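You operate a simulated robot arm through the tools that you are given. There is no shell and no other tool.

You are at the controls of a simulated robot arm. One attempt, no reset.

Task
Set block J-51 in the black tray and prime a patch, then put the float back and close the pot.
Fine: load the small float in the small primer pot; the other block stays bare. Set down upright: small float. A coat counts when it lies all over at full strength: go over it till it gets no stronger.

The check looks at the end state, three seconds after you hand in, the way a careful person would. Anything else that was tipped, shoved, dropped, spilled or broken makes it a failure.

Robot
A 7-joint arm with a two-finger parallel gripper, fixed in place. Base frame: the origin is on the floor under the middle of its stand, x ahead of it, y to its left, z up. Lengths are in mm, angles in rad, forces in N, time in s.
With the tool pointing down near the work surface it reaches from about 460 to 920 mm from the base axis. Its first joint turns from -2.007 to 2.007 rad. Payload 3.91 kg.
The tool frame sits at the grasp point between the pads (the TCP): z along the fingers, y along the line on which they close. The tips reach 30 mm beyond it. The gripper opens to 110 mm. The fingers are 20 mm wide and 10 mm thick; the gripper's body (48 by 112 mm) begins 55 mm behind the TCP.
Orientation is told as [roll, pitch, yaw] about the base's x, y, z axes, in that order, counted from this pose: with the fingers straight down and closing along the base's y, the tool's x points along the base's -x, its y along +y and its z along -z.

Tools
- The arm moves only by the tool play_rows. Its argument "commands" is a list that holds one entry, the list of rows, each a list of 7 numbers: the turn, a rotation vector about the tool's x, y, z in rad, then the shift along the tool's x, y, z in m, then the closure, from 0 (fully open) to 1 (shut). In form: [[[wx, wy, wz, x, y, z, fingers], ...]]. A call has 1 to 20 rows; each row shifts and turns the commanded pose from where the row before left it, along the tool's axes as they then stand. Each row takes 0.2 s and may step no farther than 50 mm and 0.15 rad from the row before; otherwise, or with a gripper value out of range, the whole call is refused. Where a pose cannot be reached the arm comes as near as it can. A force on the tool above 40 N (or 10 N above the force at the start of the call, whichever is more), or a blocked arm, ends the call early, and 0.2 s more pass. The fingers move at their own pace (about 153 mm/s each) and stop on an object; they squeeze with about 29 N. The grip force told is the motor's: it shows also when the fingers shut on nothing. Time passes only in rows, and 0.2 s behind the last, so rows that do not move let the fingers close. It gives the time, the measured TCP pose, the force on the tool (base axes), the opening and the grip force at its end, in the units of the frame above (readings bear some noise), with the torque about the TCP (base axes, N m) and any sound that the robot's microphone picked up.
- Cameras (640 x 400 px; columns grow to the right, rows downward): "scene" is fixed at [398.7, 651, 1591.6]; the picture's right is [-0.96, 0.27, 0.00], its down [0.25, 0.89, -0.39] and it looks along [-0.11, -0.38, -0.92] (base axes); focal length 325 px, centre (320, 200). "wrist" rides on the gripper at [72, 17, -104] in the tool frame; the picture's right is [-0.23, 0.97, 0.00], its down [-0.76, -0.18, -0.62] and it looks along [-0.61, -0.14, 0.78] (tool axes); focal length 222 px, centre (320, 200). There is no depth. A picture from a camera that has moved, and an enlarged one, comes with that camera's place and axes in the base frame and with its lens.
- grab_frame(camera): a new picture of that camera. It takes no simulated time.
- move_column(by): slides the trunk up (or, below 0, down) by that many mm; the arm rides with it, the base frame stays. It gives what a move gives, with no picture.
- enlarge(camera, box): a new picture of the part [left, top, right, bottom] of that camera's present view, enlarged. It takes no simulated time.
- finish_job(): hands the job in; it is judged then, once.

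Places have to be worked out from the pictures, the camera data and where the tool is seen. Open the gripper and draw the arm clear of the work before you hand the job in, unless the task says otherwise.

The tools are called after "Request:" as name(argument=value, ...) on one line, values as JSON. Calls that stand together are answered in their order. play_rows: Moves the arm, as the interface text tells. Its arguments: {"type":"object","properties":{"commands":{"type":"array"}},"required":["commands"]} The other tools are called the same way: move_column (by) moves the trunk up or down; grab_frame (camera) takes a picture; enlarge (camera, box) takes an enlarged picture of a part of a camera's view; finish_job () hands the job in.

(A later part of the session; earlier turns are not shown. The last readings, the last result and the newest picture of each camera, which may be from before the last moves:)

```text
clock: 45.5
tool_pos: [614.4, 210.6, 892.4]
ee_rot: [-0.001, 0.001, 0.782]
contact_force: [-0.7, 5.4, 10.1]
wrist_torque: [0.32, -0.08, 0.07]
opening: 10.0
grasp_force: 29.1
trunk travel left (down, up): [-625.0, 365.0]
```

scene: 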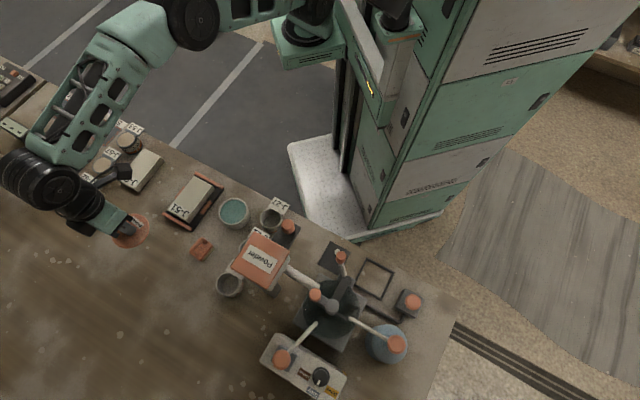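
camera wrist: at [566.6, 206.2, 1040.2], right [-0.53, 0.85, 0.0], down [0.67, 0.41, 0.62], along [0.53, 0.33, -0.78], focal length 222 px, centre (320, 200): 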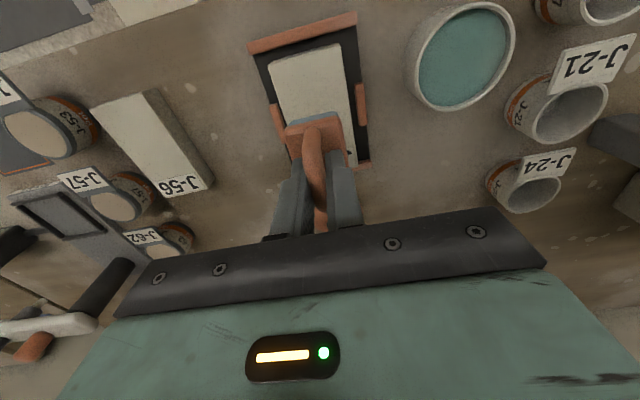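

About 10 N now. I'll slide a short distance along the block and look at the mark.

Request:
play_rows(commands=[[[0, 0, 0, -0.006, 0, 0, 0.97], [0, 0, 0, -0.008, 0, 0, 0.97], [0, 0, 0, -0.008, 0, 0, 0.97], [0, 0, 0, 0, 0, 0, 0.97]]])

Request:
enlarge(camera="scene", box=[160, 165, 230, 225])

Request:
enlarge(camera="wrist", box=[220, 40, 420, 200])

```text
clock: 46.5
tool_pos: [629.2, 225.2, 894.3]
ee_rot: [0.0, 0.002, 0.783]
contact_force: [-0.3, -0.3, -0.6]
wrist_torque: [-0.01, 0.03, -0.01]
opening: 10.0
grasp_force: 29.0
trunk travel left (down, up): [-625.0, 365.0]
```

```text
6.67 times, centred on (195, 195) of scene
camera zoom: at [398.7, 651.0, 1591.6], right [-0.96, 0.27, 0.0], down [0.25, 0.89, -0.39], along [-0.11, -0.38, -0.92], focal length 2164 px, centre (1153, 233)
```

zoom: 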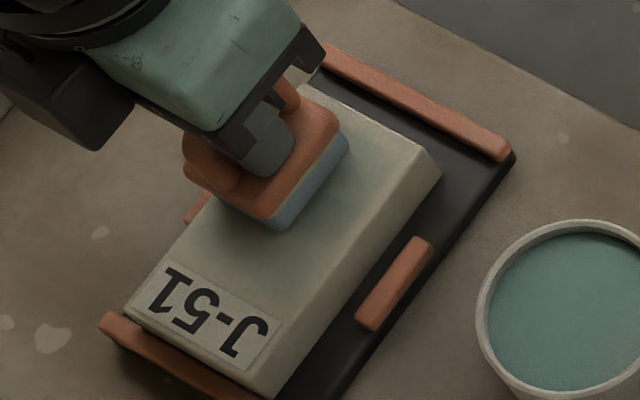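

```text
2.50 times, centred on (320, 120) of wrist
camera zoom: at [565.9, 187.7, 997.3], right [-0.53, 0.85, 0.0], down [0.67, 0.41, 0.62], along [0.53, 0.33, -0.78], focal length 555 px, centre (320, 400)
```

zoom: 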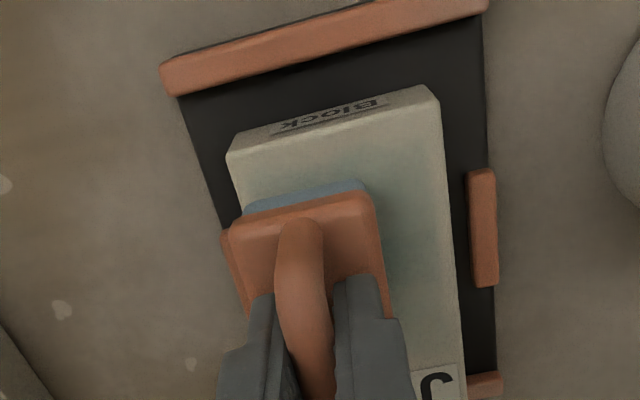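

The float dragged the block about 5 mm along the tray, still within its stops, and a teal tint is appearing. I'll lift to see how the coat looks.

Request:
play_rows(commands=[[[0, 0, 0, 0, 0, -0.02, 0.97], [0, 0, 0, 0.03, -0.03, -0.02, 0.97], [0, 0, 0, 0.03, -0.03, 0, 0.97], [0, 0, 0, 0, 0, 0, 0.97]]])

Request:
enlarge(camera="scene", box=[160, 165, 230, 225])

Request:
enlarge(camera="wrist", box=[300, 40, 540, 200])

```text
clock: 47.5
tool_pos: [631.2, 139.7, 933.2]
ee_rot: [0.001, 0.001, 0.783]
contact_force: [0.0, 0.1, -0.9]
wrist_torque: [0.0, 0.02, 0.01]
opening: 10.0
grasp_force: 28.9
trunk travel left (down, up): [-625.0, 365.0]
```

```text
6.67 times, centred on (195, 195) of scene
camera zoom: at [398.7, 651.0, 1591.6], right [-0.96, 0.27, 0.0], down [0.25, 0.89, -0.39], along [-0.11, -0.38, -0.92], focal length 2164 px, centre (1153, 233)
```

zoom: 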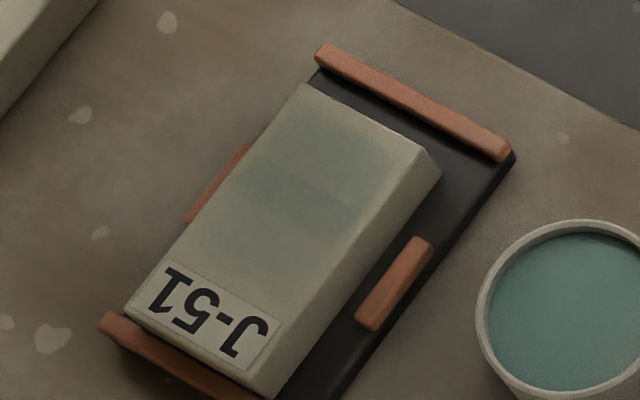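

```text
2.50 times, centred on (420, 120) of wrist
camera zoom: at [568.0, 102.4, 1036.6], right [-0.53, 0.85, 0.0], down [0.67, 0.41, 0.62], along [0.53, 0.33, -0.78], focal length 555 px, centre (70, 400)
```

zoom: 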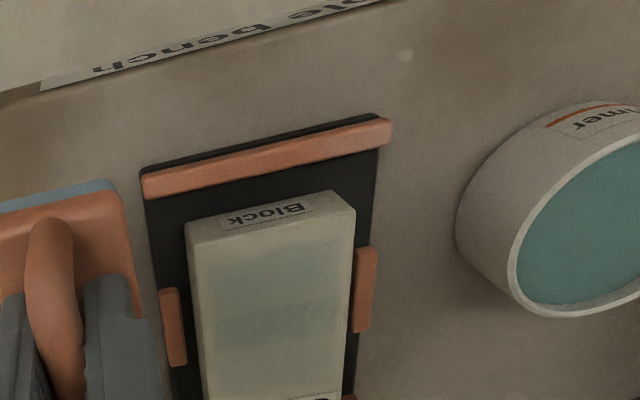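

Request:
enlarge(camera="scene", box=[172, 172, 212, 206])

Request:
enlarge(camera="wrist", box=[360, 100, 460, 200])

```text
11.76 times, centred on (192, 189) of scene
camera zoom: at [398.7, 651.0, 1591.6], right [-0.96, 0.27, 0.0], down [0.25, 0.89, -0.39], along [-0.11, -0.38, -0.92], focal length 3819 px, centre (1826, 329)
```

zoom: 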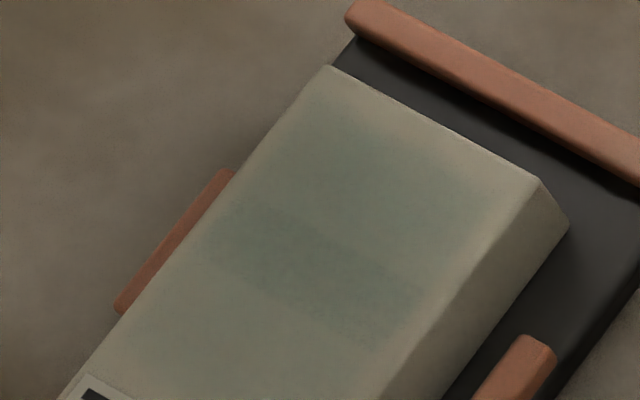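

```text
4.00 times, centred on (410, 150) of wrist
camera zoom: at [568.0, 102.4, 1036.6], right [-0.53, 0.85, 0.0], down [0.67, 0.41, 0.62], along [0.53, 0.33, -0.78], focal length 888 px, centre (-40, 400)
```

zoom: 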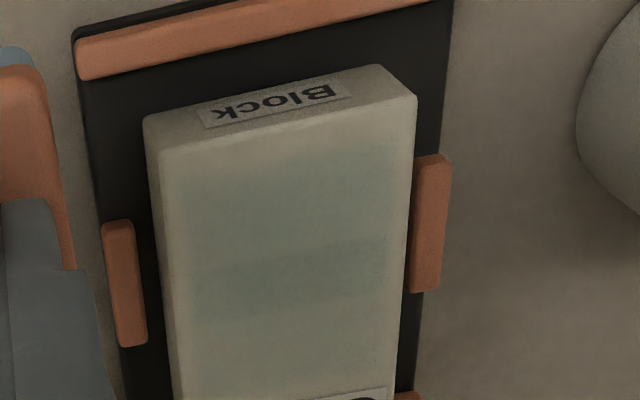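

The coat lies in bands across the block face, from the near end up to the label, and it's faint so far. I'll make repeated light near-to-far strokes, lifting between them, and start by returning to the near end on the centre lane.

Request:
play_rows(commands=[[[0, 0, 0, -0.022, 0.0356, 0, 0.97], [0, 0, 0, -0.022, 0.0356, 0, 0.97], [0, 0, 0, 0, 0, 0.03, 0.97], [0, 0, 0, 0, 0, 0.008, 0.97], [0, 0, 0, 0, 0, 0.0015, 0.97], [0, 0, 0, 0, 0, 0, 0.97]]])

Request:
enlarge(camera="wrist", box=[220, 40, 420, 200])

```text
clock: 48.9
tool_pos: [609.3, 222.4, 894.4]
ee_rot: [0.001, -0.001, 0.783]
contact_force: [-0.5, -1.4, -0.3]
wrist_torque: [0.02, -0.02, 0.02]
opening: 9.6
grasp_force: 29.2
trunk travel left (down, up): [-625.0, 365.0]
```

```text
2.50 times, centred on (320, 120) of wrist
camera zoom: at [547.7, 183.9, 997.9], right [-0.53, 0.85, 0.0], down [0.67, 0.41, 0.62], along [0.53, 0.33, -0.78], focal length 555 px, centre (320, 400)
```

zoom: 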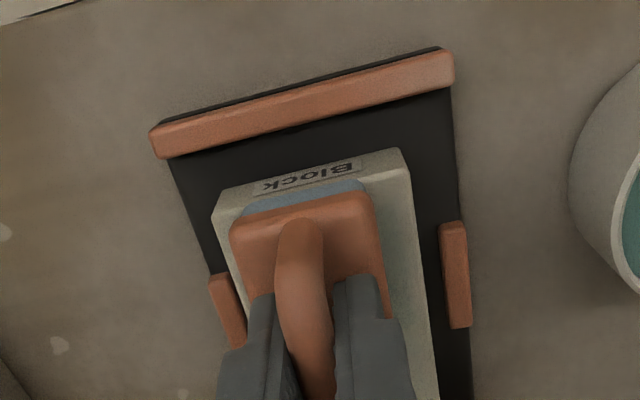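

The pad is centred on the near end and still just off the surface. I'll step down gently.

Request:
play_rows(commands=[[[0, 0, 0, 0, 0, 0.0007, 0.97], [0, 0, 0, 0, 0, 0.0007, 0.97], [0, 0, 0, 0, 0, 0, 0.97]]])

```text
clock: 49.7
tool_pos: [610.8, 222.4, 893.5]
ee_rot: [0.001, 0.0, 0.784]
contact_force: [-2.9, -3.5, 9.8]
wrist_torque: [-0.09, 0.08, -0.02]
opening: 9.4
grasp_force: 28.9
trunk travel left (down, up): [-625.0, 365.0]
```

Light contact, about 10 N. I'll stroke toward the far end in 7 mm steps.

Request:
play_rows(commands=[[[0, 0, 0, -0.006, 0, 0, 0.97], [0, 0, 0, -0.007, 0, 0, 0.97], [0, 0, 0, -0.007, 0, 0, 0.97], [0, 0, 0, -0.007, 0, 0, 0.97], [0, 0, 0, -0.007, 0, 0, 0.97], [0, 0, 0, 0, 0, 0, 0.97]]])

Request:
enlarge(camera="wrist", box=[220, 40, 420, 200])

Request:
enlarge(camera="scene", box=[160, 165, 230, 225])

```text
clock: 51.1
tool_pos: [633.9, 248.2, 894.1]
ee_rot: [0.0, -0.003, 0.782]
contact_force: [-4.7, -5.0, 18.8]
wrist_torque: [-0.25, 0.27, -0.02]
opening: 9.5
grasp_force: 29.1
trunk travel left (down, up): [-625.0, 365.0]
```

```text
2.50 times, centred on (320, 120) of wrist
camera zoom: at [571.1, 209.4, 996.2], right [-0.53, 0.85, 0.0], down [0.66, 0.41, 0.62], along [0.53, 0.33, -0.78], focal length 555 px, centre (320, 400)
```

zoom: 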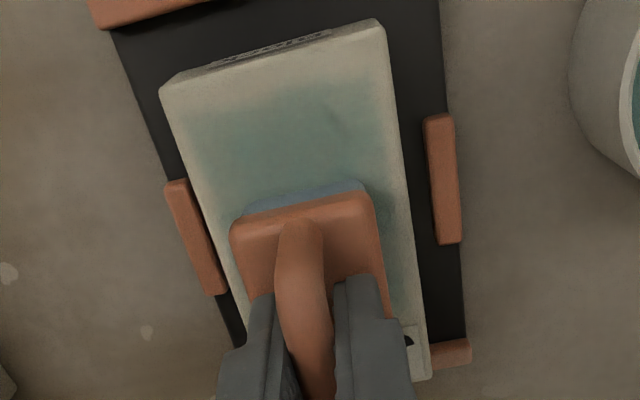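

```text
6.67 times, centred on (195, 195) of scene
camera zoom: at [398.7, 651.0, 1591.6], right [-0.96, 0.27, 0.0], down [0.25, 0.89, -0.39], along [-0.11, -0.38, -0.92], focal length 2164 px, centre (1153, 233)
```

zoom: 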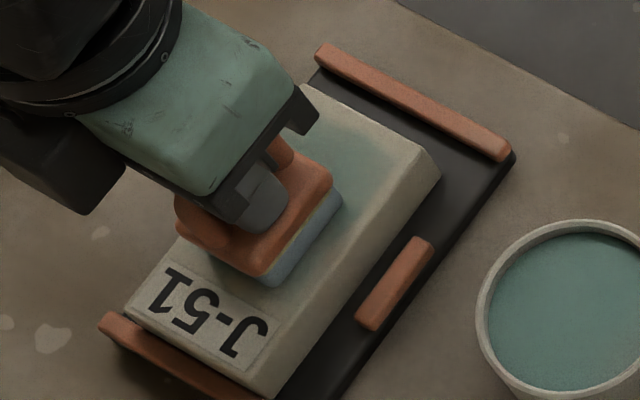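

The block is holding against the far stop and the tint is building. I'll ease the pressure slightly and finish the stroke up to the label.

Request:
play_rows(commands=[[[0, 0, 0, -0.005, 0, -0.0004, 0.97], [0, 0, 0, -0.005, 0, 0, 0.97], [0, 0, 0, 0, 0, 0, 0.97], [0, 0, 0, 0, 0, -0.02, 0.97], [0, 0, 0, 0.03, -0.045, -0.015, 0.97], [0, 0, 0, 0.03, -0.035, 0, 0.97], [0, 0, 0, 0, 0, 0, 0.97]]])

Request:
enlarge(camera="scene", box=[160, 165, 230, 225])

Request:
enlarge(camera="wrist", box=[300, 40, 500, 200])

```text
refused: row 5 steps farther than a row can; nothing moved
```

```text
6.67 times, centred on (195, 195) of scene
camera zoom: at [398.7, 651.0, 1591.6], right [-0.96, 0.27, 0.0], down [0.25, 0.89, -0.39], along [-0.11, -0.38, -0.92], focal length 2164 px, centre (1153, 233)
```

zoom: 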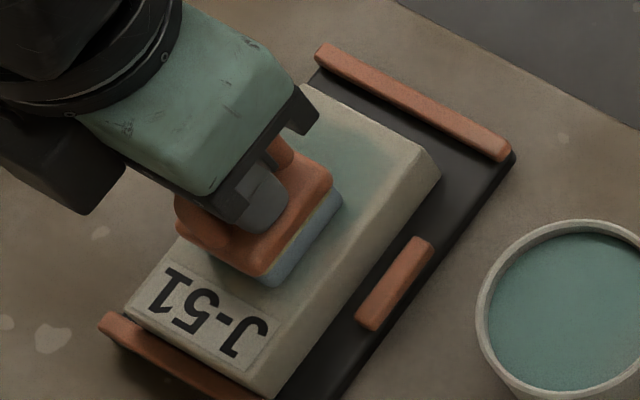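

```text
2.50 times, centred on (400, 120) of wrist
camera zoom: at [571.1, 209.4, 996.2], right [-0.53, 0.85, 0.0], down [0.66, 0.41, 0.62], along [0.53, 0.33, -0.78], focal length 555 px, centre (120, 400)
```

zoom: 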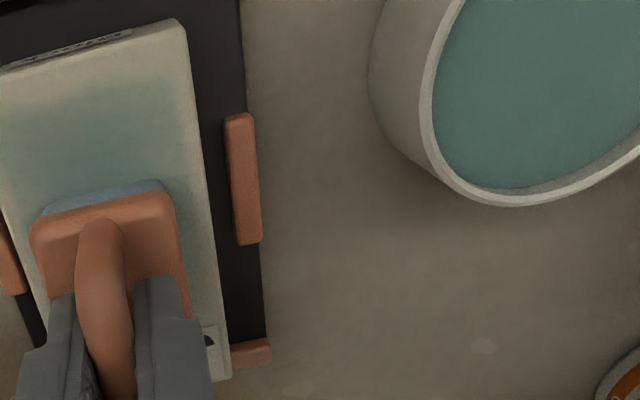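

One step was too long and the call was refused, so nothing moved. I'll repeat it with shorter steps.

Request:
play_rows(commands=[[[0, 0, 0, -0.005, 0, -0.0004, 0.97], [0, 0, 0, -0.005, 0, 0, 0.97], [0, 0, 0, 0, 0, 0, 0.97], [0, 0, 0, 0, 0, -0.02, 0.97], [0, 0, 0, 0.02, -0.03, -0.015, 0.97], [0, 0, 0, 0.02, -0.04, 0, 0.97], [0, 0, 0, 0, 0, 0, 0.97]]])

Request:
enlarge(camera="scene", box=[160, 165, 230, 225])

Request:
enlarge(camera="wrist", box=[300, 40, 500, 200])

```text
clock: 52.7
tool_pos: [661.8, 178.6, 928.3]
ee_rot: [0.001, 0.0, 0.784]
contact_force: [0.8, 0.7, -0.2]
wrist_torque: [0.02, -0.02, -0.01]
opening: 9.7
grasp_force: 28.9
trunk travel left (down, up): [-625.0, 365.0]
```

```text
6.67 times, centred on (195, 195) of scene
camera zoom: at [398.7, 651.0, 1591.6], right [-0.96, 0.27, 0.0], down [0.25, 0.89, -0.39], along [-0.11, -0.38, -0.92], focal length 2164 px, centre (1153, 233)
```

zoom: 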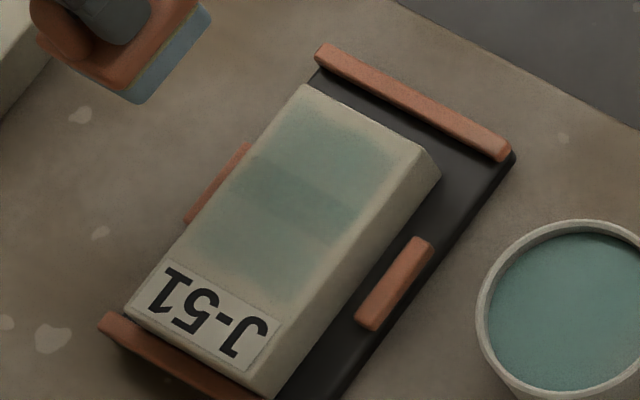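

```text
2.50 times, centred on (400, 120) of wrist
camera zoom: at [599.5, 140.4, 1031.8], right [-0.53, 0.85, 0.0], down [0.67, 0.41, 0.62], along [0.53, 0.33, -0.78], focal length 555 px, centre (120, 400)
```

zoom: 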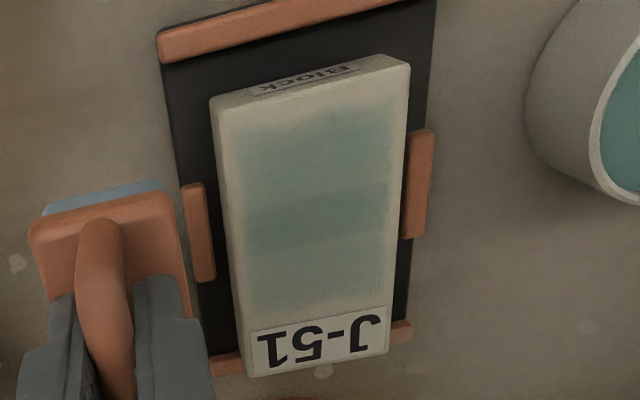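

Three bands are showing, and the middle one, which has had the most passes, is stronger. I'll do another full light stroke and look again.

Request:
play_rows(commands=[[[0, 0, 0, 0.002, 0.035, 0, 0.97], [0, 0, 0, 0.002, 0.035, 0, 0.97], [0, 0, 0, 0, 0, 0.03, 0.97], [0, 0, 0, 0, 0, 0.0052, 0.97], [0, 0, 0, 0, 0, 0, 0.97]]])

```text
clock: 53.9
tool_pos: [608.8, 222.7, 893.3]
ee_rot: [-0.001, -0.002, 0.783]
contact_force: [-2.4, -2.9, 10.3]
wrist_torque: [-0.01, 0.05, -0.01]
opening: 9.5
grasp_force: 29.5
trunk travel left (down, up): [-625.0, 365.0]
```

Contact is 10 N. I'll stroke to the label, lift and step aside to look.

Request:
play_rows(commands=[[[0, 0, 0, -0.0074, 0, -0.0001, 0.97], [0, 0, 0, -0.0074, 0, -0.0001, 0.97], [0, 0, 0, -0.0074, 0, -0.0001, 0.97], [0, 0, 0, -0.0074, 0, -0.0001, 0.97], [0, 0, 0, -0.0074, 0, 0, 0.97], [0, 0, 0, -0.0074, 0, 0, 0.97], [0, 0, 0, 0, 0, 0, 0.97]]])

Request:
enlarge(camera="wrist", box=[220, 20, 420, 180])

```text
clock: 55.5
tool_pos: [641.8, 255.1, 894.0]
ee_rot: [0.001, -0.001, 0.783]
contact_force: [-1.1, -0.7, 3.1]
wrist_torque: [-0.02, 0.02, 0.02]
opening: 9.8
grasp_force: 28.0
trunk travel left (down, up): [-625.0, 365.0]
```

```text
2.50 times, centred on (320, 100) of wrist
camera zoom: at [578.0, 215.8, 996.7], right [-0.53, 0.85, 0.0], down [0.67, 0.41, 0.62], along [0.53, 0.33, -0.78], focal length 555 px, centre (320, 450)
```

zoom: 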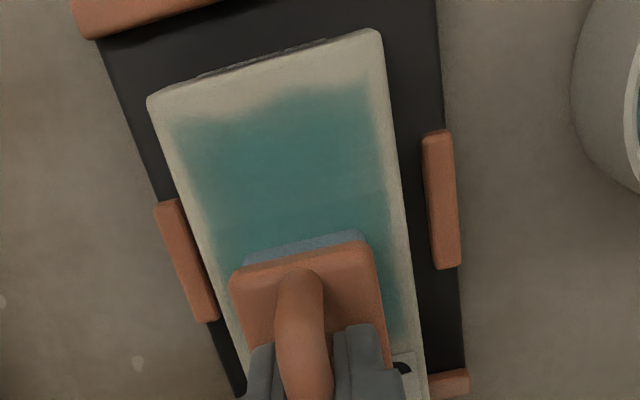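

The near and middle bands are now a strong teal. I'll lift and step aside to see the whole patch.

Request:
play_rows(commands=[[[0, 0, 0, 0, 0, -0.02, 0.97], [0, 0, 0, 0.02, -0.03, -0.015, 0.97], [0, 0, 0, 0.02, -0.04, 0, 0.97], [0, 0, 0, 0, 0, 0, 0.97]]])

Request:
enlarge(camera="scene", box=[160, 165, 230, 225])

Request:
enlarge(camera="wrist", box=[300, 40, 500, 200])

```text
clock: 56.5
tool_pos: [662.5, 173.6, 927.8]
ee_rot: [0.001, 0.001, 0.782]
contact_force: [-1.0, -0.2, 0.2]
wrist_torque: [-0.01, -0.01, 0.01]
opening: 9.8
grasp_force: 28.5
trunk travel left (down, up): [-625.0, 365.0]
```

```text
6.67 times, centred on (195, 195) of scene
camera zoom: at [398.7, 651.0, 1591.6], right [-0.96, 0.27, 0.0], down [0.25, 0.89, -0.39], along [-0.11, -0.38, -0.92], focal length 2164 px, centre (1153, 233)
```

zoom: 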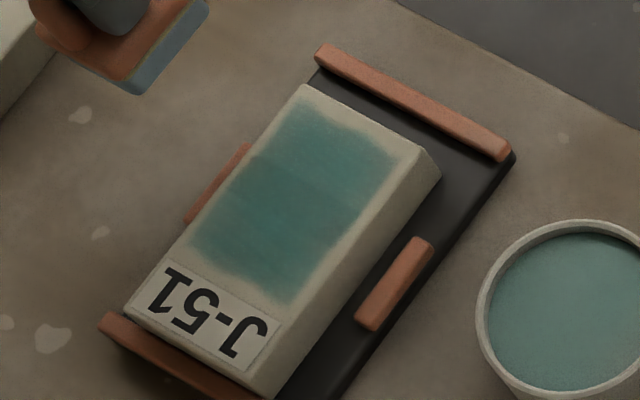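

```text
2.50 times, centred on (400, 120) of wrist
camera zoom: at [599.7, 136.3, 1031.6], right [-0.53, 0.85, 0.0], down [0.67, 0.41, 0.62], along [0.53, 0.33, -0.78], focal length 555 px, centre (120, 400)
```

zoom: 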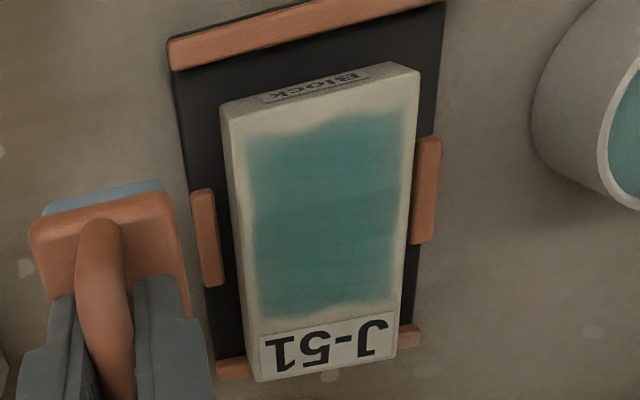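

A strong, even patch is showing, though the near third still looks slightly lighter. I'll repeat the stroke and compare until it stops changing.

Request:
play_rows(commands=[[[0, 0, 0, 0.0022, 0.035, 0, 0.97], [0, 0, 0, 0.0022, 0.035, 0, 0.97], [0, 0, 0, 0, 0, 0.03, 0.97], [0, 0, 0, 0, 0, 0.0054, 0.97], [0, 0, 0, 0, 0, 0, 0.97]]])

```text
clock: 57.7
tool_pos: [610.3, 222.2, 893.3]
ee_rot: [0.001, 0.002, 0.784]
contact_force: [-0.4, -1.3, 2.1]
wrist_torque: [0.0, 0.02, -0.02]
opening: 9.6
grasp_force: 29.1
trunk travel left (down, up): [-625.0, 365.0]
```

Only 2 N of contact, so I'll press slightly more, then stroke.

Request:
play_rows(commands=[[[0, 0, 0, 0, 0, 0.0006, 0.97], [0, 0, 0, 0, 0, 0, 0.97]]])

```text
clock: 58.3
tool_pos: [610.5, 220.8, 893.4]
ee_rot: [0.0, -0.002, 0.784]
contact_force: [1.5, -0.6, 8.7]
wrist_torque: [0.06, -0.11, -0.01]
opening: 9.8
grasp_force: 28.7
trunk travel left (down, up): [-625.0, 365.0]
```

Request:
play_rows(commands=[[[0, 0, 0, -0.0074, 0, 0, 0.97], [0, 0, 0, -0.0074, 0, 0, 0.97], [0, 0, 0, -0.0074, 0, 0, 0.97], [0, 0, 0, -0.0074, 0, 0, 0.97], [0, 0, 0, -0.0074, 0, 0, 0.97], [0, 0, 0, -0.0074, 0, 0, 0.97], [0, 0, 0, 0, 0, 0, 0.97]]])

Request:
enlarge(camera="wrist", box=[220, 20, 420, 180])

```text
clock: 59.9
tool_pos: [639.8, 252.1, 893.5]
ee_rot: [0.001, -0.001, 0.782]
contact_force: [-2.5, -4.4, 10.7]
wrist_torque: [-0.06, 0.09, 0.01]
opening: 9.9
grasp_force: 28.9
trunk travel left (down, up): [-625.0, 365.0]
```

```text
2.50 times, centred on (320, 100) of wrist
camera zoom: at [577.7, 214.9, 996.4], right [-0.53, 0.85, 0.0], down [0.67, 0.41, 0.62], along [0.53, 0.33, -0.78], focal length 555 px, centre (320, 450)
```

zoom: 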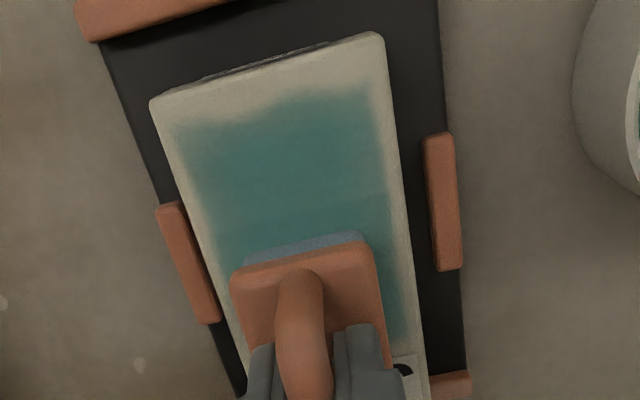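

Request:
play_rows(commands=[[[0, 0, 0, 0, 0, -0.02, 0.97], [0, 0, 0, 0.02, -0.03, -0.015, 0.97], [0, 0, 0, 0.02, -0.04, 0, 0.97], [0, 0, 0, 0, 0, 0, 0.97]]])

Request:
enlarge(camera="scene", box=[160, 165, 230, 225])

Request:
enlarge(camera="wrist", box=[300, 40, 500, 200])

```text
clock: 60.9
tool_pos: [663.1, 178.7, 925.3]
ee_rot: [0.001, -0.002, 0.784]
contact_force: [0.0, -0.7, -1.0]
wrist_torque: [-0.01, 0.01, 0.01]
opening: 9.6
grasp_force: 29.1
trunk travel left (down, up): [-625.0, 365.0]
```

```text
6.67 times, centred on (195, 195) of scene
camera zoom: at [398.7, 651.0, 1591.6], right [-0.96, 0.27, 0.0], down [0.25, 0.89, -0.39], along [-0.11, -0.38, -0.92], focal length 2164 px, centre (1153, 233)
```

zoom: 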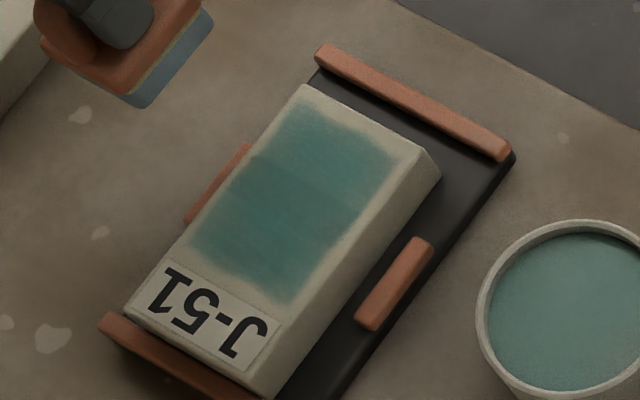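

```text
2.50 times, centred on (400, 120) of wrist
camera zoom: at [599.5, 140.8, 1029.2], right [-0.53, 0.85, 0.0], down [0.67, 0.41, 0.62], along [0.53, 0.33, -0.78], focal length 555 px, centre (120, 400)
```

zoom: 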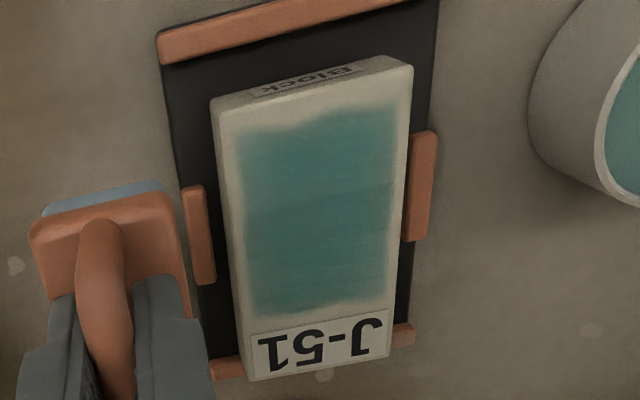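

I'll zoom tight on the patch to judge how uniform it is.

Request:
enlarge(camera="scene", box=[172, 172, 212, 206])

Request:
enlarge(camera="wrist", box=[370, 60, 470, 180])

```text
11.76 times, centred on (192, 189) of scene
camera zoom: at [398.7, 651.0, 1591.6], right [-0.96, 0.27, 0.0], down [0.25, 0.89, -0.39], along [-0.11, -0.38, -0.92], focal length 3819 px, centre (1826, 329)
```

zoom: 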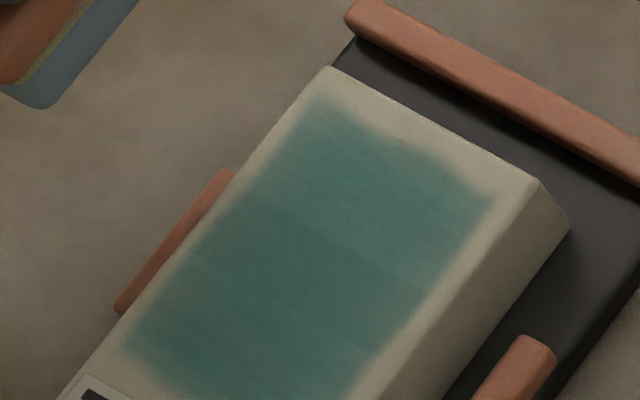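

```text
3.33 times, centred on (420, 120) of wrist
camera zoom: at [599.5, 140.8, 1029.2], right [-0.53, 0.85, 0.0], down [0.67, 0.41, 0.62], along [0.53, 0.33, -0.78], focal length 740 px, centre (-13, 467)
```

zoom: 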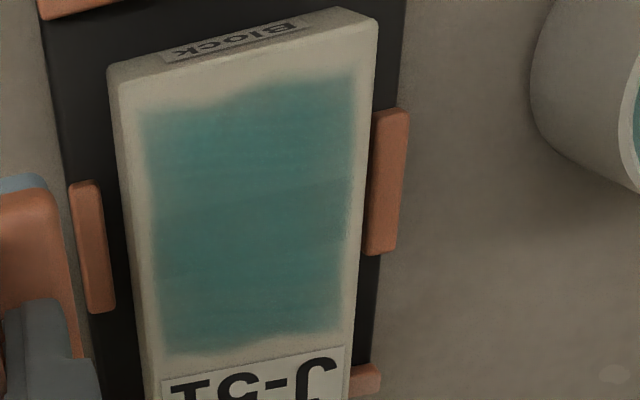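

The near third is still a shade lighter, so I'll give it extra passes: contact at the near end, slow stroke, lift, repeat.

Request:
play_rows(commands=[[[0, 0, 0, 0.0022, 0.035, 0, 0.97], [0, 0, 0, 0.0022, 0.035, 0, 0.97], [0, 0, 0, 0, 0, 0.03, 0.97], [0, 0, 0, 0, 0, 0.005, 0.97], [0, 0, 0, 0, 0, 0, 0.97]]])

```text
clock: 62.1
tool_pos: [610.5, 224.2, 892.8]
ee_rot: [-0.001, -0.003, 0.784]
contact_force: [0.0, -1.7, 13.3]
wrist_torque: [-0.01, 0.02, 0.01]
opening: 9.9
grasp_force: 28.6
trunk travel left (down, up): [-625.0, 365.0]
```

Request:
play_rows(commands=[[[0, 0, 0, -0.005, 0, 0, 0.97], [0, 0, 0, -0.005, 0, 0, 0.97], [0, 0, 0, -0.005, 0, 0, 0.97], [0, 0, 0, -0.005, 0, 0, 0.97], [0, 0, 0, -0.005, 0, 0, 0.97], [0, 0, 0, 0, 0, -0.008, 0.97], [0, 0, 0, 0.025, 0, 0, 0.97], [0, 0, 0, 0, 0, 0.008, 0.97], [0, 0, 0, 0, 0, 0, 0.97]]])

```text
clock: 64.1
tool_pos: [609.1, 223.0, 893.1]
ee_rot: [0.001, 0.0, 0.785]
contact_force: [-0.9, -3.4, 18.7]
wrist_torque: [-0.11, 0.03, 0.01]
opening: 9.4
grasp_force: 29.1
trunk travel left (down, up): [-625.0, 365.0]
```

Request:
play_rows(commands=[[[0, 0, 0, -0.005, 0, -0.0003, 0.97], [0, 0, 0, -0.005, 0, 0, 0.97], [0, 0, 0, -0.006, 0, 0, 0.97], [0, 0, 0, -0.007, 0, 0, 0.97], [0, 0, 0, -0.007, 0, 0, 0.97], [0, 0, 0, -0.007, 0, 0, 0.97], [0, 0, 0, -0.0074, 0, 0, 0.97], [0, 0, 0, 0, 0, 0, 0.97], [0, 0, 0, 0, 0, -0.02, 0.97], [0, 0, 0, 0.02, -0.03, -0.015, 0.97], [0, 0, 0, 0.02, -0.04, 0, 0.97], [0, 0, 0, 0, 0, 0, 0.97]]])

Request:
enlarge(camera="scene", box=[172, 172, 212, 206])

Request:
enlarge(camera="wrist", box=[370, 60, 470, 180])

Request:
enlarge(camera="scene", box=[140, 150, 260, 240])

```text
clock: 66.7
tool_pos: [659.4, 174.5, 927.1]
ee_rot: [0.0, 0.0, 0.783]
contact_force: [-0.4, -0.4, 0.3]
wrist_torque: [0.02, 0.04, -0.02]
opening: 9.7
grasp_force: 28.5
trunk travel left (down, up): [-625.0, 365.0]
```

```text
11.76 times, centred on (192, 189) of scene
camera zoom: at [398.7, 651.0, 1591.6], right [-0.96, 0.27, 0.0], down [0.25, 0.89, -0.39], along [-0.11, -0.38, -0.92], focal length 3819 px, centre (1826, 329)
```

zoom: 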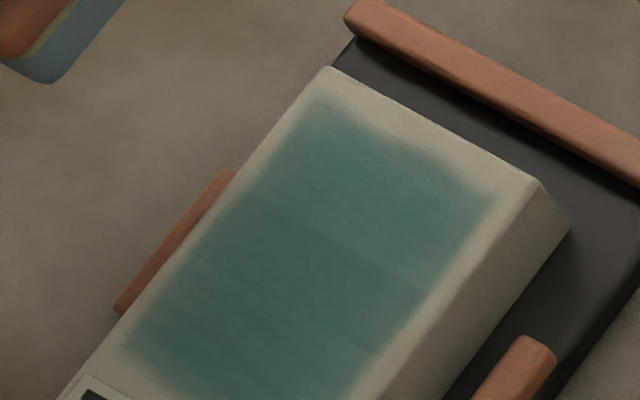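

```text
3.33 times, centred on (420, 120) of wrist
camera zoom: at [597.2, 136.4, 1031.1], right [-0.53, 0.85, 0.0], down [0.67, 0.41, 0.62], along [0.53, 0.33, -0.78], focal length 740 px, centre (-13, 467)
```

zoom: 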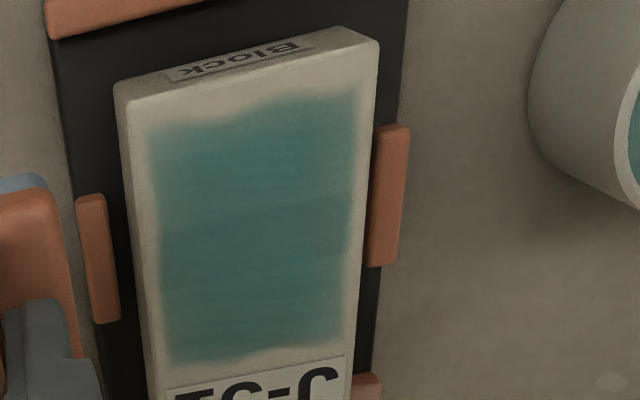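

```text
4.44 times, centred on (200, 195) of scene
camera zoom: at [398.7, 651.0, 1591.6], right [-0.96, 0.27, 0.0], down [0.25, 0.89, -0.39], along [-0.11, -0.38, -0.92], focal length 1443 px, centre (853, 222)
```

zoom: 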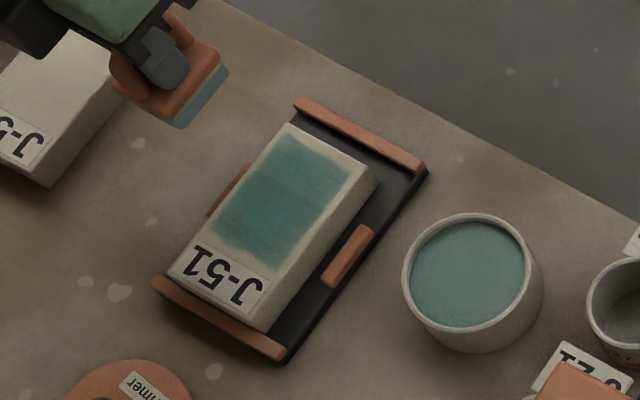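

The near third is now almost equal to the rest. I'll do more passes and compare, to be sure it no longer gets stronger.

Request:
play_rows(commands=[[[0, 0, 0, 0.0022, 0.035, 0, 0.97], [0, 0, 0, 0.0022, 0.035, 0, 0.97], [0, 0, 0, 0, 0, 0.03, 0.97], [0, 0, 0, 0, 0, 0.0051, 0.97], [0, 0, 0, 0, 0, 0, 0.97]]])

```text
clock: 67.9
tool_pos: [608.8, 220.2, 893.5]
ee_rot: [-0.001, -0.002, 0.784]
contact_force: [-1.7, -1.1, 7.9]
wrist_torque: [0.02, 0.0, -0.03]
opening: 9.7
grasp_force: 28.4
trunk travel left (down, up): [-625.0, 365.0]
```

Request:
play_rows(commands=[[[0, 0, 0, -0.004, 0, 0.0002, 0.97], [0, 0, 0, -0.004, 0, 0, 0.97], [0, 0, 0, -0.004, 0, 0, 0.97], [0, 0, 0, -0.004, 0, 0, 0.97], [0, 0, 0, -0.004, 0, 0, 0.97], [0, 0, 0, 0, 0, -0.008, 0.97], [0, 0, 0, 0.02, 0, 0, 0.97], [0, 0, 0, 0, 0, 0.008, 0.97], [0, 0, 0, 0, 0, 0, 0.97], [0, 0, 0, -0.004, 0, 0, 0.97], [0, 0, 0, -0.004, 0, 0, 0.97], [0, 0, 0, -0.004, 0, 0, 0.97], [0, 0, 0, -0.004, 0, 0, 0.97], [0, 0, 0, -0.004, 0, 0, 0.97], [0, 0, 0, 0, 0, 0, 0.97]]])

```text
clock: 71.1
tool_pos: [623.8, 235.4, 892.8]
ee_rot: [0.001, 0.0, 0.784]
contact_force: [-3.0, -3.3, 10.8]
wrist_torque: [-0.07, 0.02, -0.04]
opening: 9.6
grasp_force: 29.1
trunk travel left (down, up): [-625.0, 365.0]
```

Contact is steady at about 11 N. I'll continue this stroke to the label, lift and look.

Request:
play_rows(commands=[[[0, 0, 0, -0.005, 0, 0, 0.97], [0, 0, 0, -0.005, 0, 0, 0.97], [0, 0, 0, -0.005, 0, 0, 0.97], [0, 0, 0, -0.005, 0, 0, 0.97], [0, 0, 0, -0.0044, 0, 0, 0.97], [0, 0, 0, 0, 0, 0, 0.97], [0, 0, 0, 0, 0, -0.02, 0.97], [0, 0, 0, 0.02, -0.03, -0.015, 0.97], [0, 0, 0, 0.02, -0.04, 0, 0.97], [0, 0, 0, 0, 0, 0, 0.97]]])

Request:
enlarge(camera="scene", box=[172, 172, 212, 206])

Request:
enlarge(camera="wrist", box=[370, 60, 470, 180])

```text
clock: 73.3
tool_pos: [659.6, 173.5, 926.0]
ee_rot: [0.001, 0.0, 0.782]
contact_force: [-0.3, -0.1, -1.1]
wrist_torque: [-0.02, -0.01, -0.02]
opening: 9.8
grasp_force: 28.6
trunk travel left (down, up): [-625.0, 365.0]
```

```text
11.76 times, centred on (192, 189) of scene
camera zoom: at [398.7, 651.0, 1591.6], right [-0.96, 0.27, 0.0], down [0.25, 0.89, -0.39], along [-0.11, -0.38, -0.92], focal length 3819 px, centre (1826, 329)
```

zoom: 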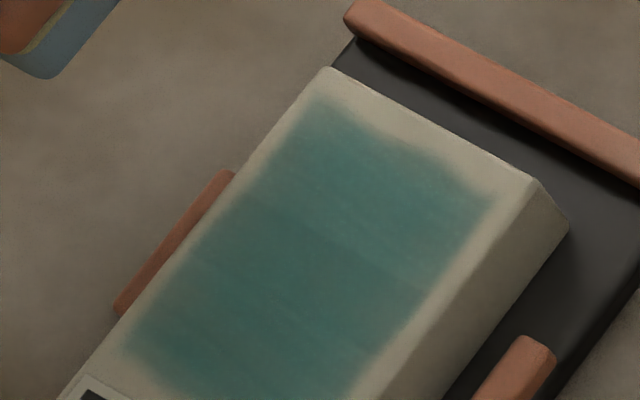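

```text
3.33 times, centred on (420, 120) of wrist
camera zoom: at [597.5, 134.5, 1030.2], right [-0.53, 0.85, 0.0], down [0.67, 0.41, 0.62], along [0.53, 0.33, -0.78], focal length 740 px, centre (-13, 467)
```

zoom: 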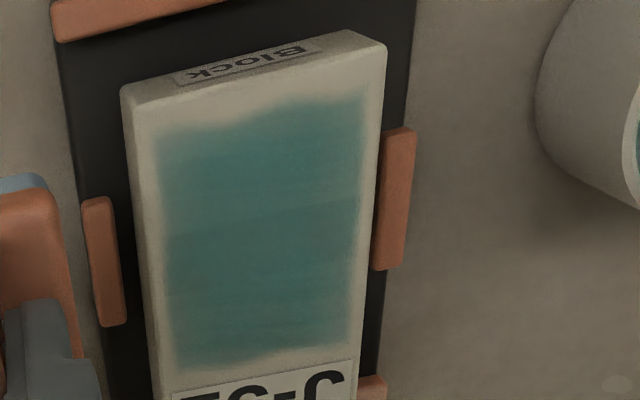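

Nearly uniform now. I'll do another round starting slightly further toward the near end, then compare.

Request:
play_rows(commands=[[[0, 0, 0, 0.0052, 0.035, 0, 0.97], [0, 0, 0, 0.0052, 0.035, 0, 0.97], [0, 0, 0, 0, 0, 0.03, 0.97], [0, 0, 0, 0, 0, 0.005, 0.97], [0, 0, 0, 0, 0, 0, 0.97]]])

```text
clock: 74.5
tool_pos: [607.8, 217.4, 893.3]
ee_rot: [-0.002, -0.002, 0.784]
contact_force: [-0.5, 0.6, 6.3]
wrist_torque: [0.07, -0.1, 0.02]
opening: 9.8
grasp_force: 29.4
trunk travel left (down, up): [-625.0, 365.0]
```

Request:
play_rows(commands=[[[0, 0, 0, -0.005, 0, 0.0002, 0.97], [0, 0, 0, -0.005, 0, 0, 0.97], [0, 0, 0, -0.005, 0, 0, 0.97], [0, 0, 0, -0.005, 0, 0, 0.97], [0, 0, 0, -0.005, 0, 0, 0.97], [0, 0, 0, 0, 0, -0.008, 0.97], [0, 0, 0, 0.025, 0, 0, 0.97], [0, 0, 0, 0, 0, 0.008, 0.97], [0, 0, 0, 0, 0, 0, 0.97], [0, 0, 0, -0.005, 0, 0, 0.97], [0, 0, 0, -0.005, 0, 0, 0.97], [0, 0, 0, -0.005, 0, 0, 0.97], [0, 0, 0, -0.005, 0, 0, 0.97], [0, 0, 0, -0.005, 0, 0, 0.97], [0, 0, 0, -0.005, 0, 0, 0.97], [0, 0, 0, 0, 0, 0, 0.97]]])

```text
clock: 77.9
tool_pos: [625.8, 238.7, 892.6]
ee_rot: [0.0, 0.002, 0.782]
contact_force: [-4.6, -2.2, 13.7]
wrist_torque: [-0.01, 0.1, 0.02]
opening: 9.8
grasp_force: 29.2
trunk travel left (down, up): [-625.0, 365.0]
```

Request:
play_rows(commands=[[[0, 0, 0, -0.005, 0, 0, 0.97], [0, 0, 0, -0.005, 0, 0, 0.97], [0, 0, 0, -0.005, 0, 0, 0.97], [0, 0, 0, -0.005, 0, 0, 0.97], [0, 0, 0, -0.0004, 0, 0, 0.97], [0, 0, 0, 0, 0, 0, 0.97], [0, 0, 0, 0, 0, -0.02, 0.97], [0, 0, 0, 0.02, -0.03, -0.015, 0.97], [0, 0, 0, 0.02, -0.04, 0, 0.97], [0, 0, 0, 0, 0, 0, 0.97]]])

Request:
enlarge(camera="scene", box=[172, 172, 212, 206])

Request:
enlarge(camera="wrist", box=[370, 60, 470, 180])

```text
clock: 80.1
tool_pos: [665.1, 176.4, 931.0]
ee_rot: [0.0, 0.0, 0.785]
contact_force: [0.4, -0.2, -1.0]
wrist_torque: [0.01, 0.0, -0.01]
opening: 10.0
grasp_force: 29.5
trunk travel left (down, up): [-625.0, 365.0]
```

```text
11.76 times, centred on (192, 189) of scene
camera zoom: at [398.7, 651.0, 1591.6], right [-0.96, 0.27, 0.0], down [0.25, 0.89, -0.39], along [-0.11, -0.38, -0.92], focal length 3819 px, centre (1826, 329)
```

zoom: 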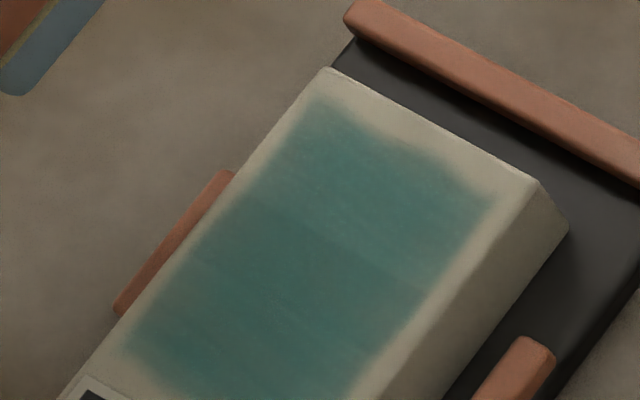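

```text
3.33 times, centred on (420, 120) of wrist
camera zoom: at [602.7, 138.5, 1032.7], right [-0.53, 0.85, 0.0], down [0.67, 0.41, 0.62], along [0.53, 0.33, -0.78], focal length 740 px, centre (-13, 467)
```

zoom: 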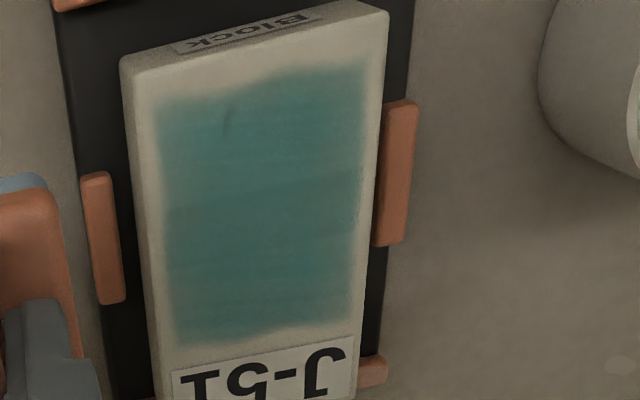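

The near third no longer changes between passes but is still a hair lighter, so the pad may be running low. I'll reload at the pot and go over it again to be sure.

Request:
play_rows(commands=[[[0, 0, 0, -0.001, 0.0478, 0, 0.97], [0, 0, 0, -0.001, 0.0478, 0, 0.97], [0, 0, 0, -0.001, 0.0478, 0, 0.97], [0, 0, 0, -0.0009, 0.0478, 0, 0.97], [0, 0, 0, 0, 0, 0, 0.97], [0, 0, 0, 0, 0, 0, 0.97]]])

Request:
enlarge(camera="wrist", box=[220, 60, 420, 220])

Request:
enlarge(camera="scene", box=[172, 172, 212, 206])

```text
clock: 81.5
tool_pos: [533.7, 313.9, 929.3]
ee_rot: [0.0, -0.001, 0.784]
contact_force: [-0.8, 1.4, 0.4]
wrist_torque: [0.01, 0.0, -0.04]
opening: 9.7
grasp_force: 29.0
trunk travel left (down, up): [-625.0, 365.0]
```

```text
2.50 times, centred on (320, 140) of wrist
camera zoom: at [470.5, 276.8, 1032.9], right [-0.53, 0.85, 0.0], down [0.67, 0.41, 0.62], along [0.53, 0.33, -0.78], focal length 555 px, centre (320, 350)
```

zoom: 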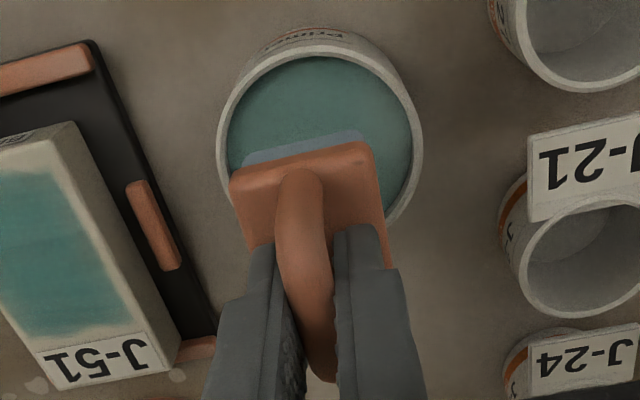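

```text
11.76 times, centred on (192, 189) of scene
camera zoom: at [398.7, 651.0, 1591.6], right [-0.96, 0.27, 0.0], down [0.25, 0.89, -0.39], along [-0.11, -0.38, -0.92], focal length 3819 px, centre (1826, 329)
```

zoom: 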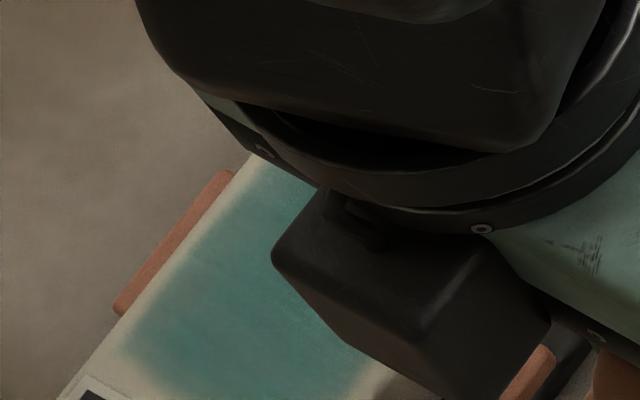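

The pot centre is about (+3.4, +0.9) from the tool axis. I'll correct and lower toward the primer.

Request:
play_rows(commands=[[[0, 0, 0, 0.0034, 0.0008, 0.01, 0.97], [0, 0, 0, 0, 0, 0.015, 0.97], [0, 0, 0, 0, 0, 0, 0.97], [0, 0, 0, 0, 0, 0, 0.97]]])

Request:
enlarge(camera="wrist", box=[220, 60, 420, 220])

```text
clock: 82.5
tool_pos: [528.9, 313.2, 902.8]
ee_rot: [0.0, 0.001, 0.784]
contact_force: [0.5, 1.0, -0.3]
wrist_torque: [0.0, -0.03, -0.07]
opening: 9.8
grasp_force: 29.3
trunk travel left (down, up): [-625.0, 365.0]
```

```text
2.50 times, centred on (320, 140) of wrist
camera zoom: at [465.8, 275.0, 1006.0], right [-0.53, 0.85, 0.0], down [0.67, 0.41, 0.62], along [0.53, 0.33, -0.78], focal length 555 px, centre (320, 350)
```

zoom: 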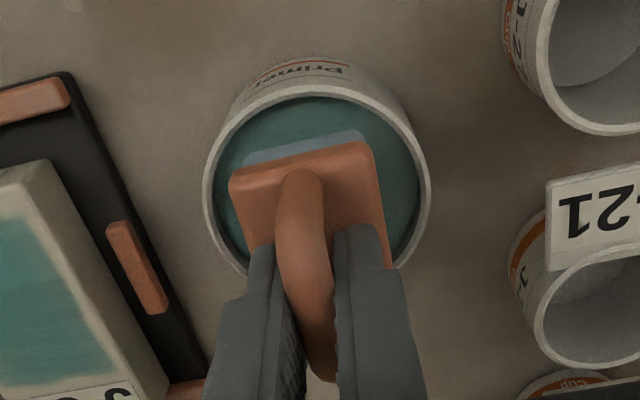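

Centred. I'll go down to the primer surface with small steps.

Request:
play_rows(commands=[[[0, 0, 0, 0, 0, 0.004, 0.97], [0, 0, 0, 0, 0, 0.003, 0.97], [0, 0, 0, 0, 0, 0.002, 0.97], [0, 0, 0, 0, 0, 0.001, 0.97], [0, 0, 0, 0, 0, 0, 0.97]]])

```text
clock: 83.7
tool_pos: [527.5, 313.0, 891.9]
ee_rot: [-0.002, 0.0, 0.783]
contact_force: [1.2, 0.7, -0.6]
wrist_torque: [0.02, -0.04, -0.01]
opening: 9.7
grasp_force: 29.3
trunk travel left (down, up): [-625.0, 365.0]
```

Request:
play_rows(commands=[[[0, 0, 0, 0, 0, 0.001, 0.97], [0, 0, 0, 0, 0, 0.001, 0.97], [0, 0, 0, 0, 0, 0, 0.97]]])

```text
clock: 84.5
tool_pos: [528.1, 313.9, 892.7]
ee_rot: [-0.001, -0.004, 0.782]
contact_force: [-3.4, 1.3, 15.8]
wrist_torque: [0.1, 0.04, -0.04]
opening: 9.8
grasp_force: 28.8
trunk travel left (down, up): [-625.0, 365.0]
```

Contact with the primer at 16 N. I'll hold to soak, then lift slowly and let it drain over the pot.

Request:
play_rows(commands=[[[0, 0, 0, 0, 0, 0, 0.97], [0, 0, 0, 0, 0, 0, 0.97], [0, 0, 0, 0, 0, 0, 0.97], [0, 0, 0, 0, 0, 0, 0.97], [0, 0, 0, 0, 0, -0.002, 0.97], [0, 0, 0, 0, 0, -0.004, 0.97], [0, 0, 0, 0, 0, -0.008, 0.97], [0, 0, 0, 0, 0, -0.008, 0.97], [0, 0, 0, 0, 0, 0, 0.97], [0, 0, 0, 0, 0, 0, 0.97], [0, 0, 0, 0, 0, -0.014, 0.97], [0, 0, 0, 0, 0, 0, 0.97]]])

Request:
enlarge(camera="wrist", box=[220, 60, 420, 220])

```text
clock: 87.1
tool_pos: [527.6, 311.1, 925.8]
ee_rot: [0.0, 0.0, 0.785]
contact_force: [0.2, 0.0, -0.9]
wrist_torque: [0.0, -0.01, 0.0]
opening: 9.7
grasp_force: 29.6
trunk travel left (down, up): [-625.0, 365.0]
```

```text
2.50 times, centred on (320, 140) of wrist
camera zoom: at [465.7, 273.3, 1029.0], right [-0.53, 0.85, 0.0], down [0.67, 0.41, 0.62], along [0.53, 0.33, -0.78], focal length 555 px, centre (320, 350)
```

zoom: 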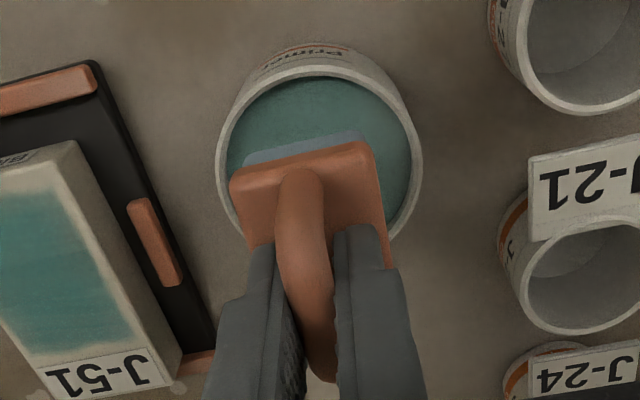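

Loaded again. I'll go back over the block's near end and check alignment.

Request:
play_rows(commands=[[[0, 0, 0, 0.002, -0.0406, 0, 0.97], [0, 0, 0, 0.002, -0.0406, 0, 0.97], [0, 0, 0, 0.002, -0.0406, 0, 0.97], [0, 0, 0, 0, 0, 0.02, 0.97], [0, 0, 0, 0, 0, 0, 0.97], [0, 0, 0, 0, 0, 0, 0.97]]])

Request:
enlarge(camera="wrist", box=[220, 40, 420, 200])

```text
clock: 88.5
tool_pos: [610.4, 218.4, 904.9]
ee_rot: [-0.001, 0.0, 0.784]
contact_force: [0.6, -0.4, 0.2]
wrist_torque: [0.05, 0.03, 0.0]
opening: 9.6
grasp_force: 28.9
trunk travel left (down, up): [-625.0, 365.0]
```

```text
2.50 times, centred on (320, 120) of wrist
camera zoom: at [547.2, 181.8, 1009.1], right [-0.53, 0.85, 0.0], down [0.67, 0.41, 0.62], along [0.53, 0.33, -0.78], focal length 555 px, centre (320, 400)
```

zoom: 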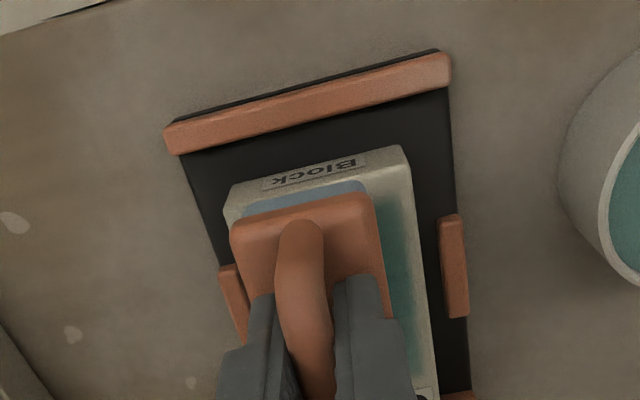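

The pad lines up with the near end. I'll centre laterally by 3 mm and descend to contact.

Request:
play_rows(commands=[[[0, 0, 0, 0, 0.003, 0.006, 0.97], [0, 0, 0, 0, 0, 0.004, 0.97], [0, 0, 0, 0, 0, 0.001, 0.97], [0, 0, 0, 0, 0, 0, 0.97]]])

```text
clock: 89.5
tool_pos: [607.1, 224.2, 895.4]
ee_rot: [-0.001, 0.0, 0.783]
contact_force: [0.0, -0.7, 0.0]
wrist_torque: [0.01, 0.04, -0.01]
opening: 9.9
grasp_force: 28.6
trunk travel left (down, up): [-625.0, 365.0]
```

Request:
play_rows(commands=[[[0, 0, 0, 0, 0, 0.001, 0.97], [0, 0, 0, 0, 0, 0.001, 0.97], [0, 0, 0, 0, 0, 0, 0.97]]])

```text
clock: 90.3
tool_pos: [608.1, 223.0, 893.7]
ee_rot: [-0.001, -0.001, 0.784]
contact_force: [-0.1, -0.7, 0.4]
wrist_torque: [0.0, -0.01, 0.03]
opening: 9.9
grasp_force: 29.2
trunk travel left (down, up): [-625.0, 365.0]
```

Request:
play_rows(commands=[[[0, 0, 0, 0, 0, 0.0007, 0.97], [0, 0, 0, 0, 0, 0.0005, 0.97], [0, 0, 0, 0, 0, 0, 0.97]]])

```text
clock: 91.1
tool_pos: [607.1, 223.1, 893.3]
ee_rot: [0.001, -0.002, 0.784]
contact_force: [-0.3, -4.5, 13.4]
wrist_torque: [-0.1, -0.04, -0.02]
opening: 9.9
grasp_force: 29.4
trunk travel left (down, up): [-625.0, 365.0]
```

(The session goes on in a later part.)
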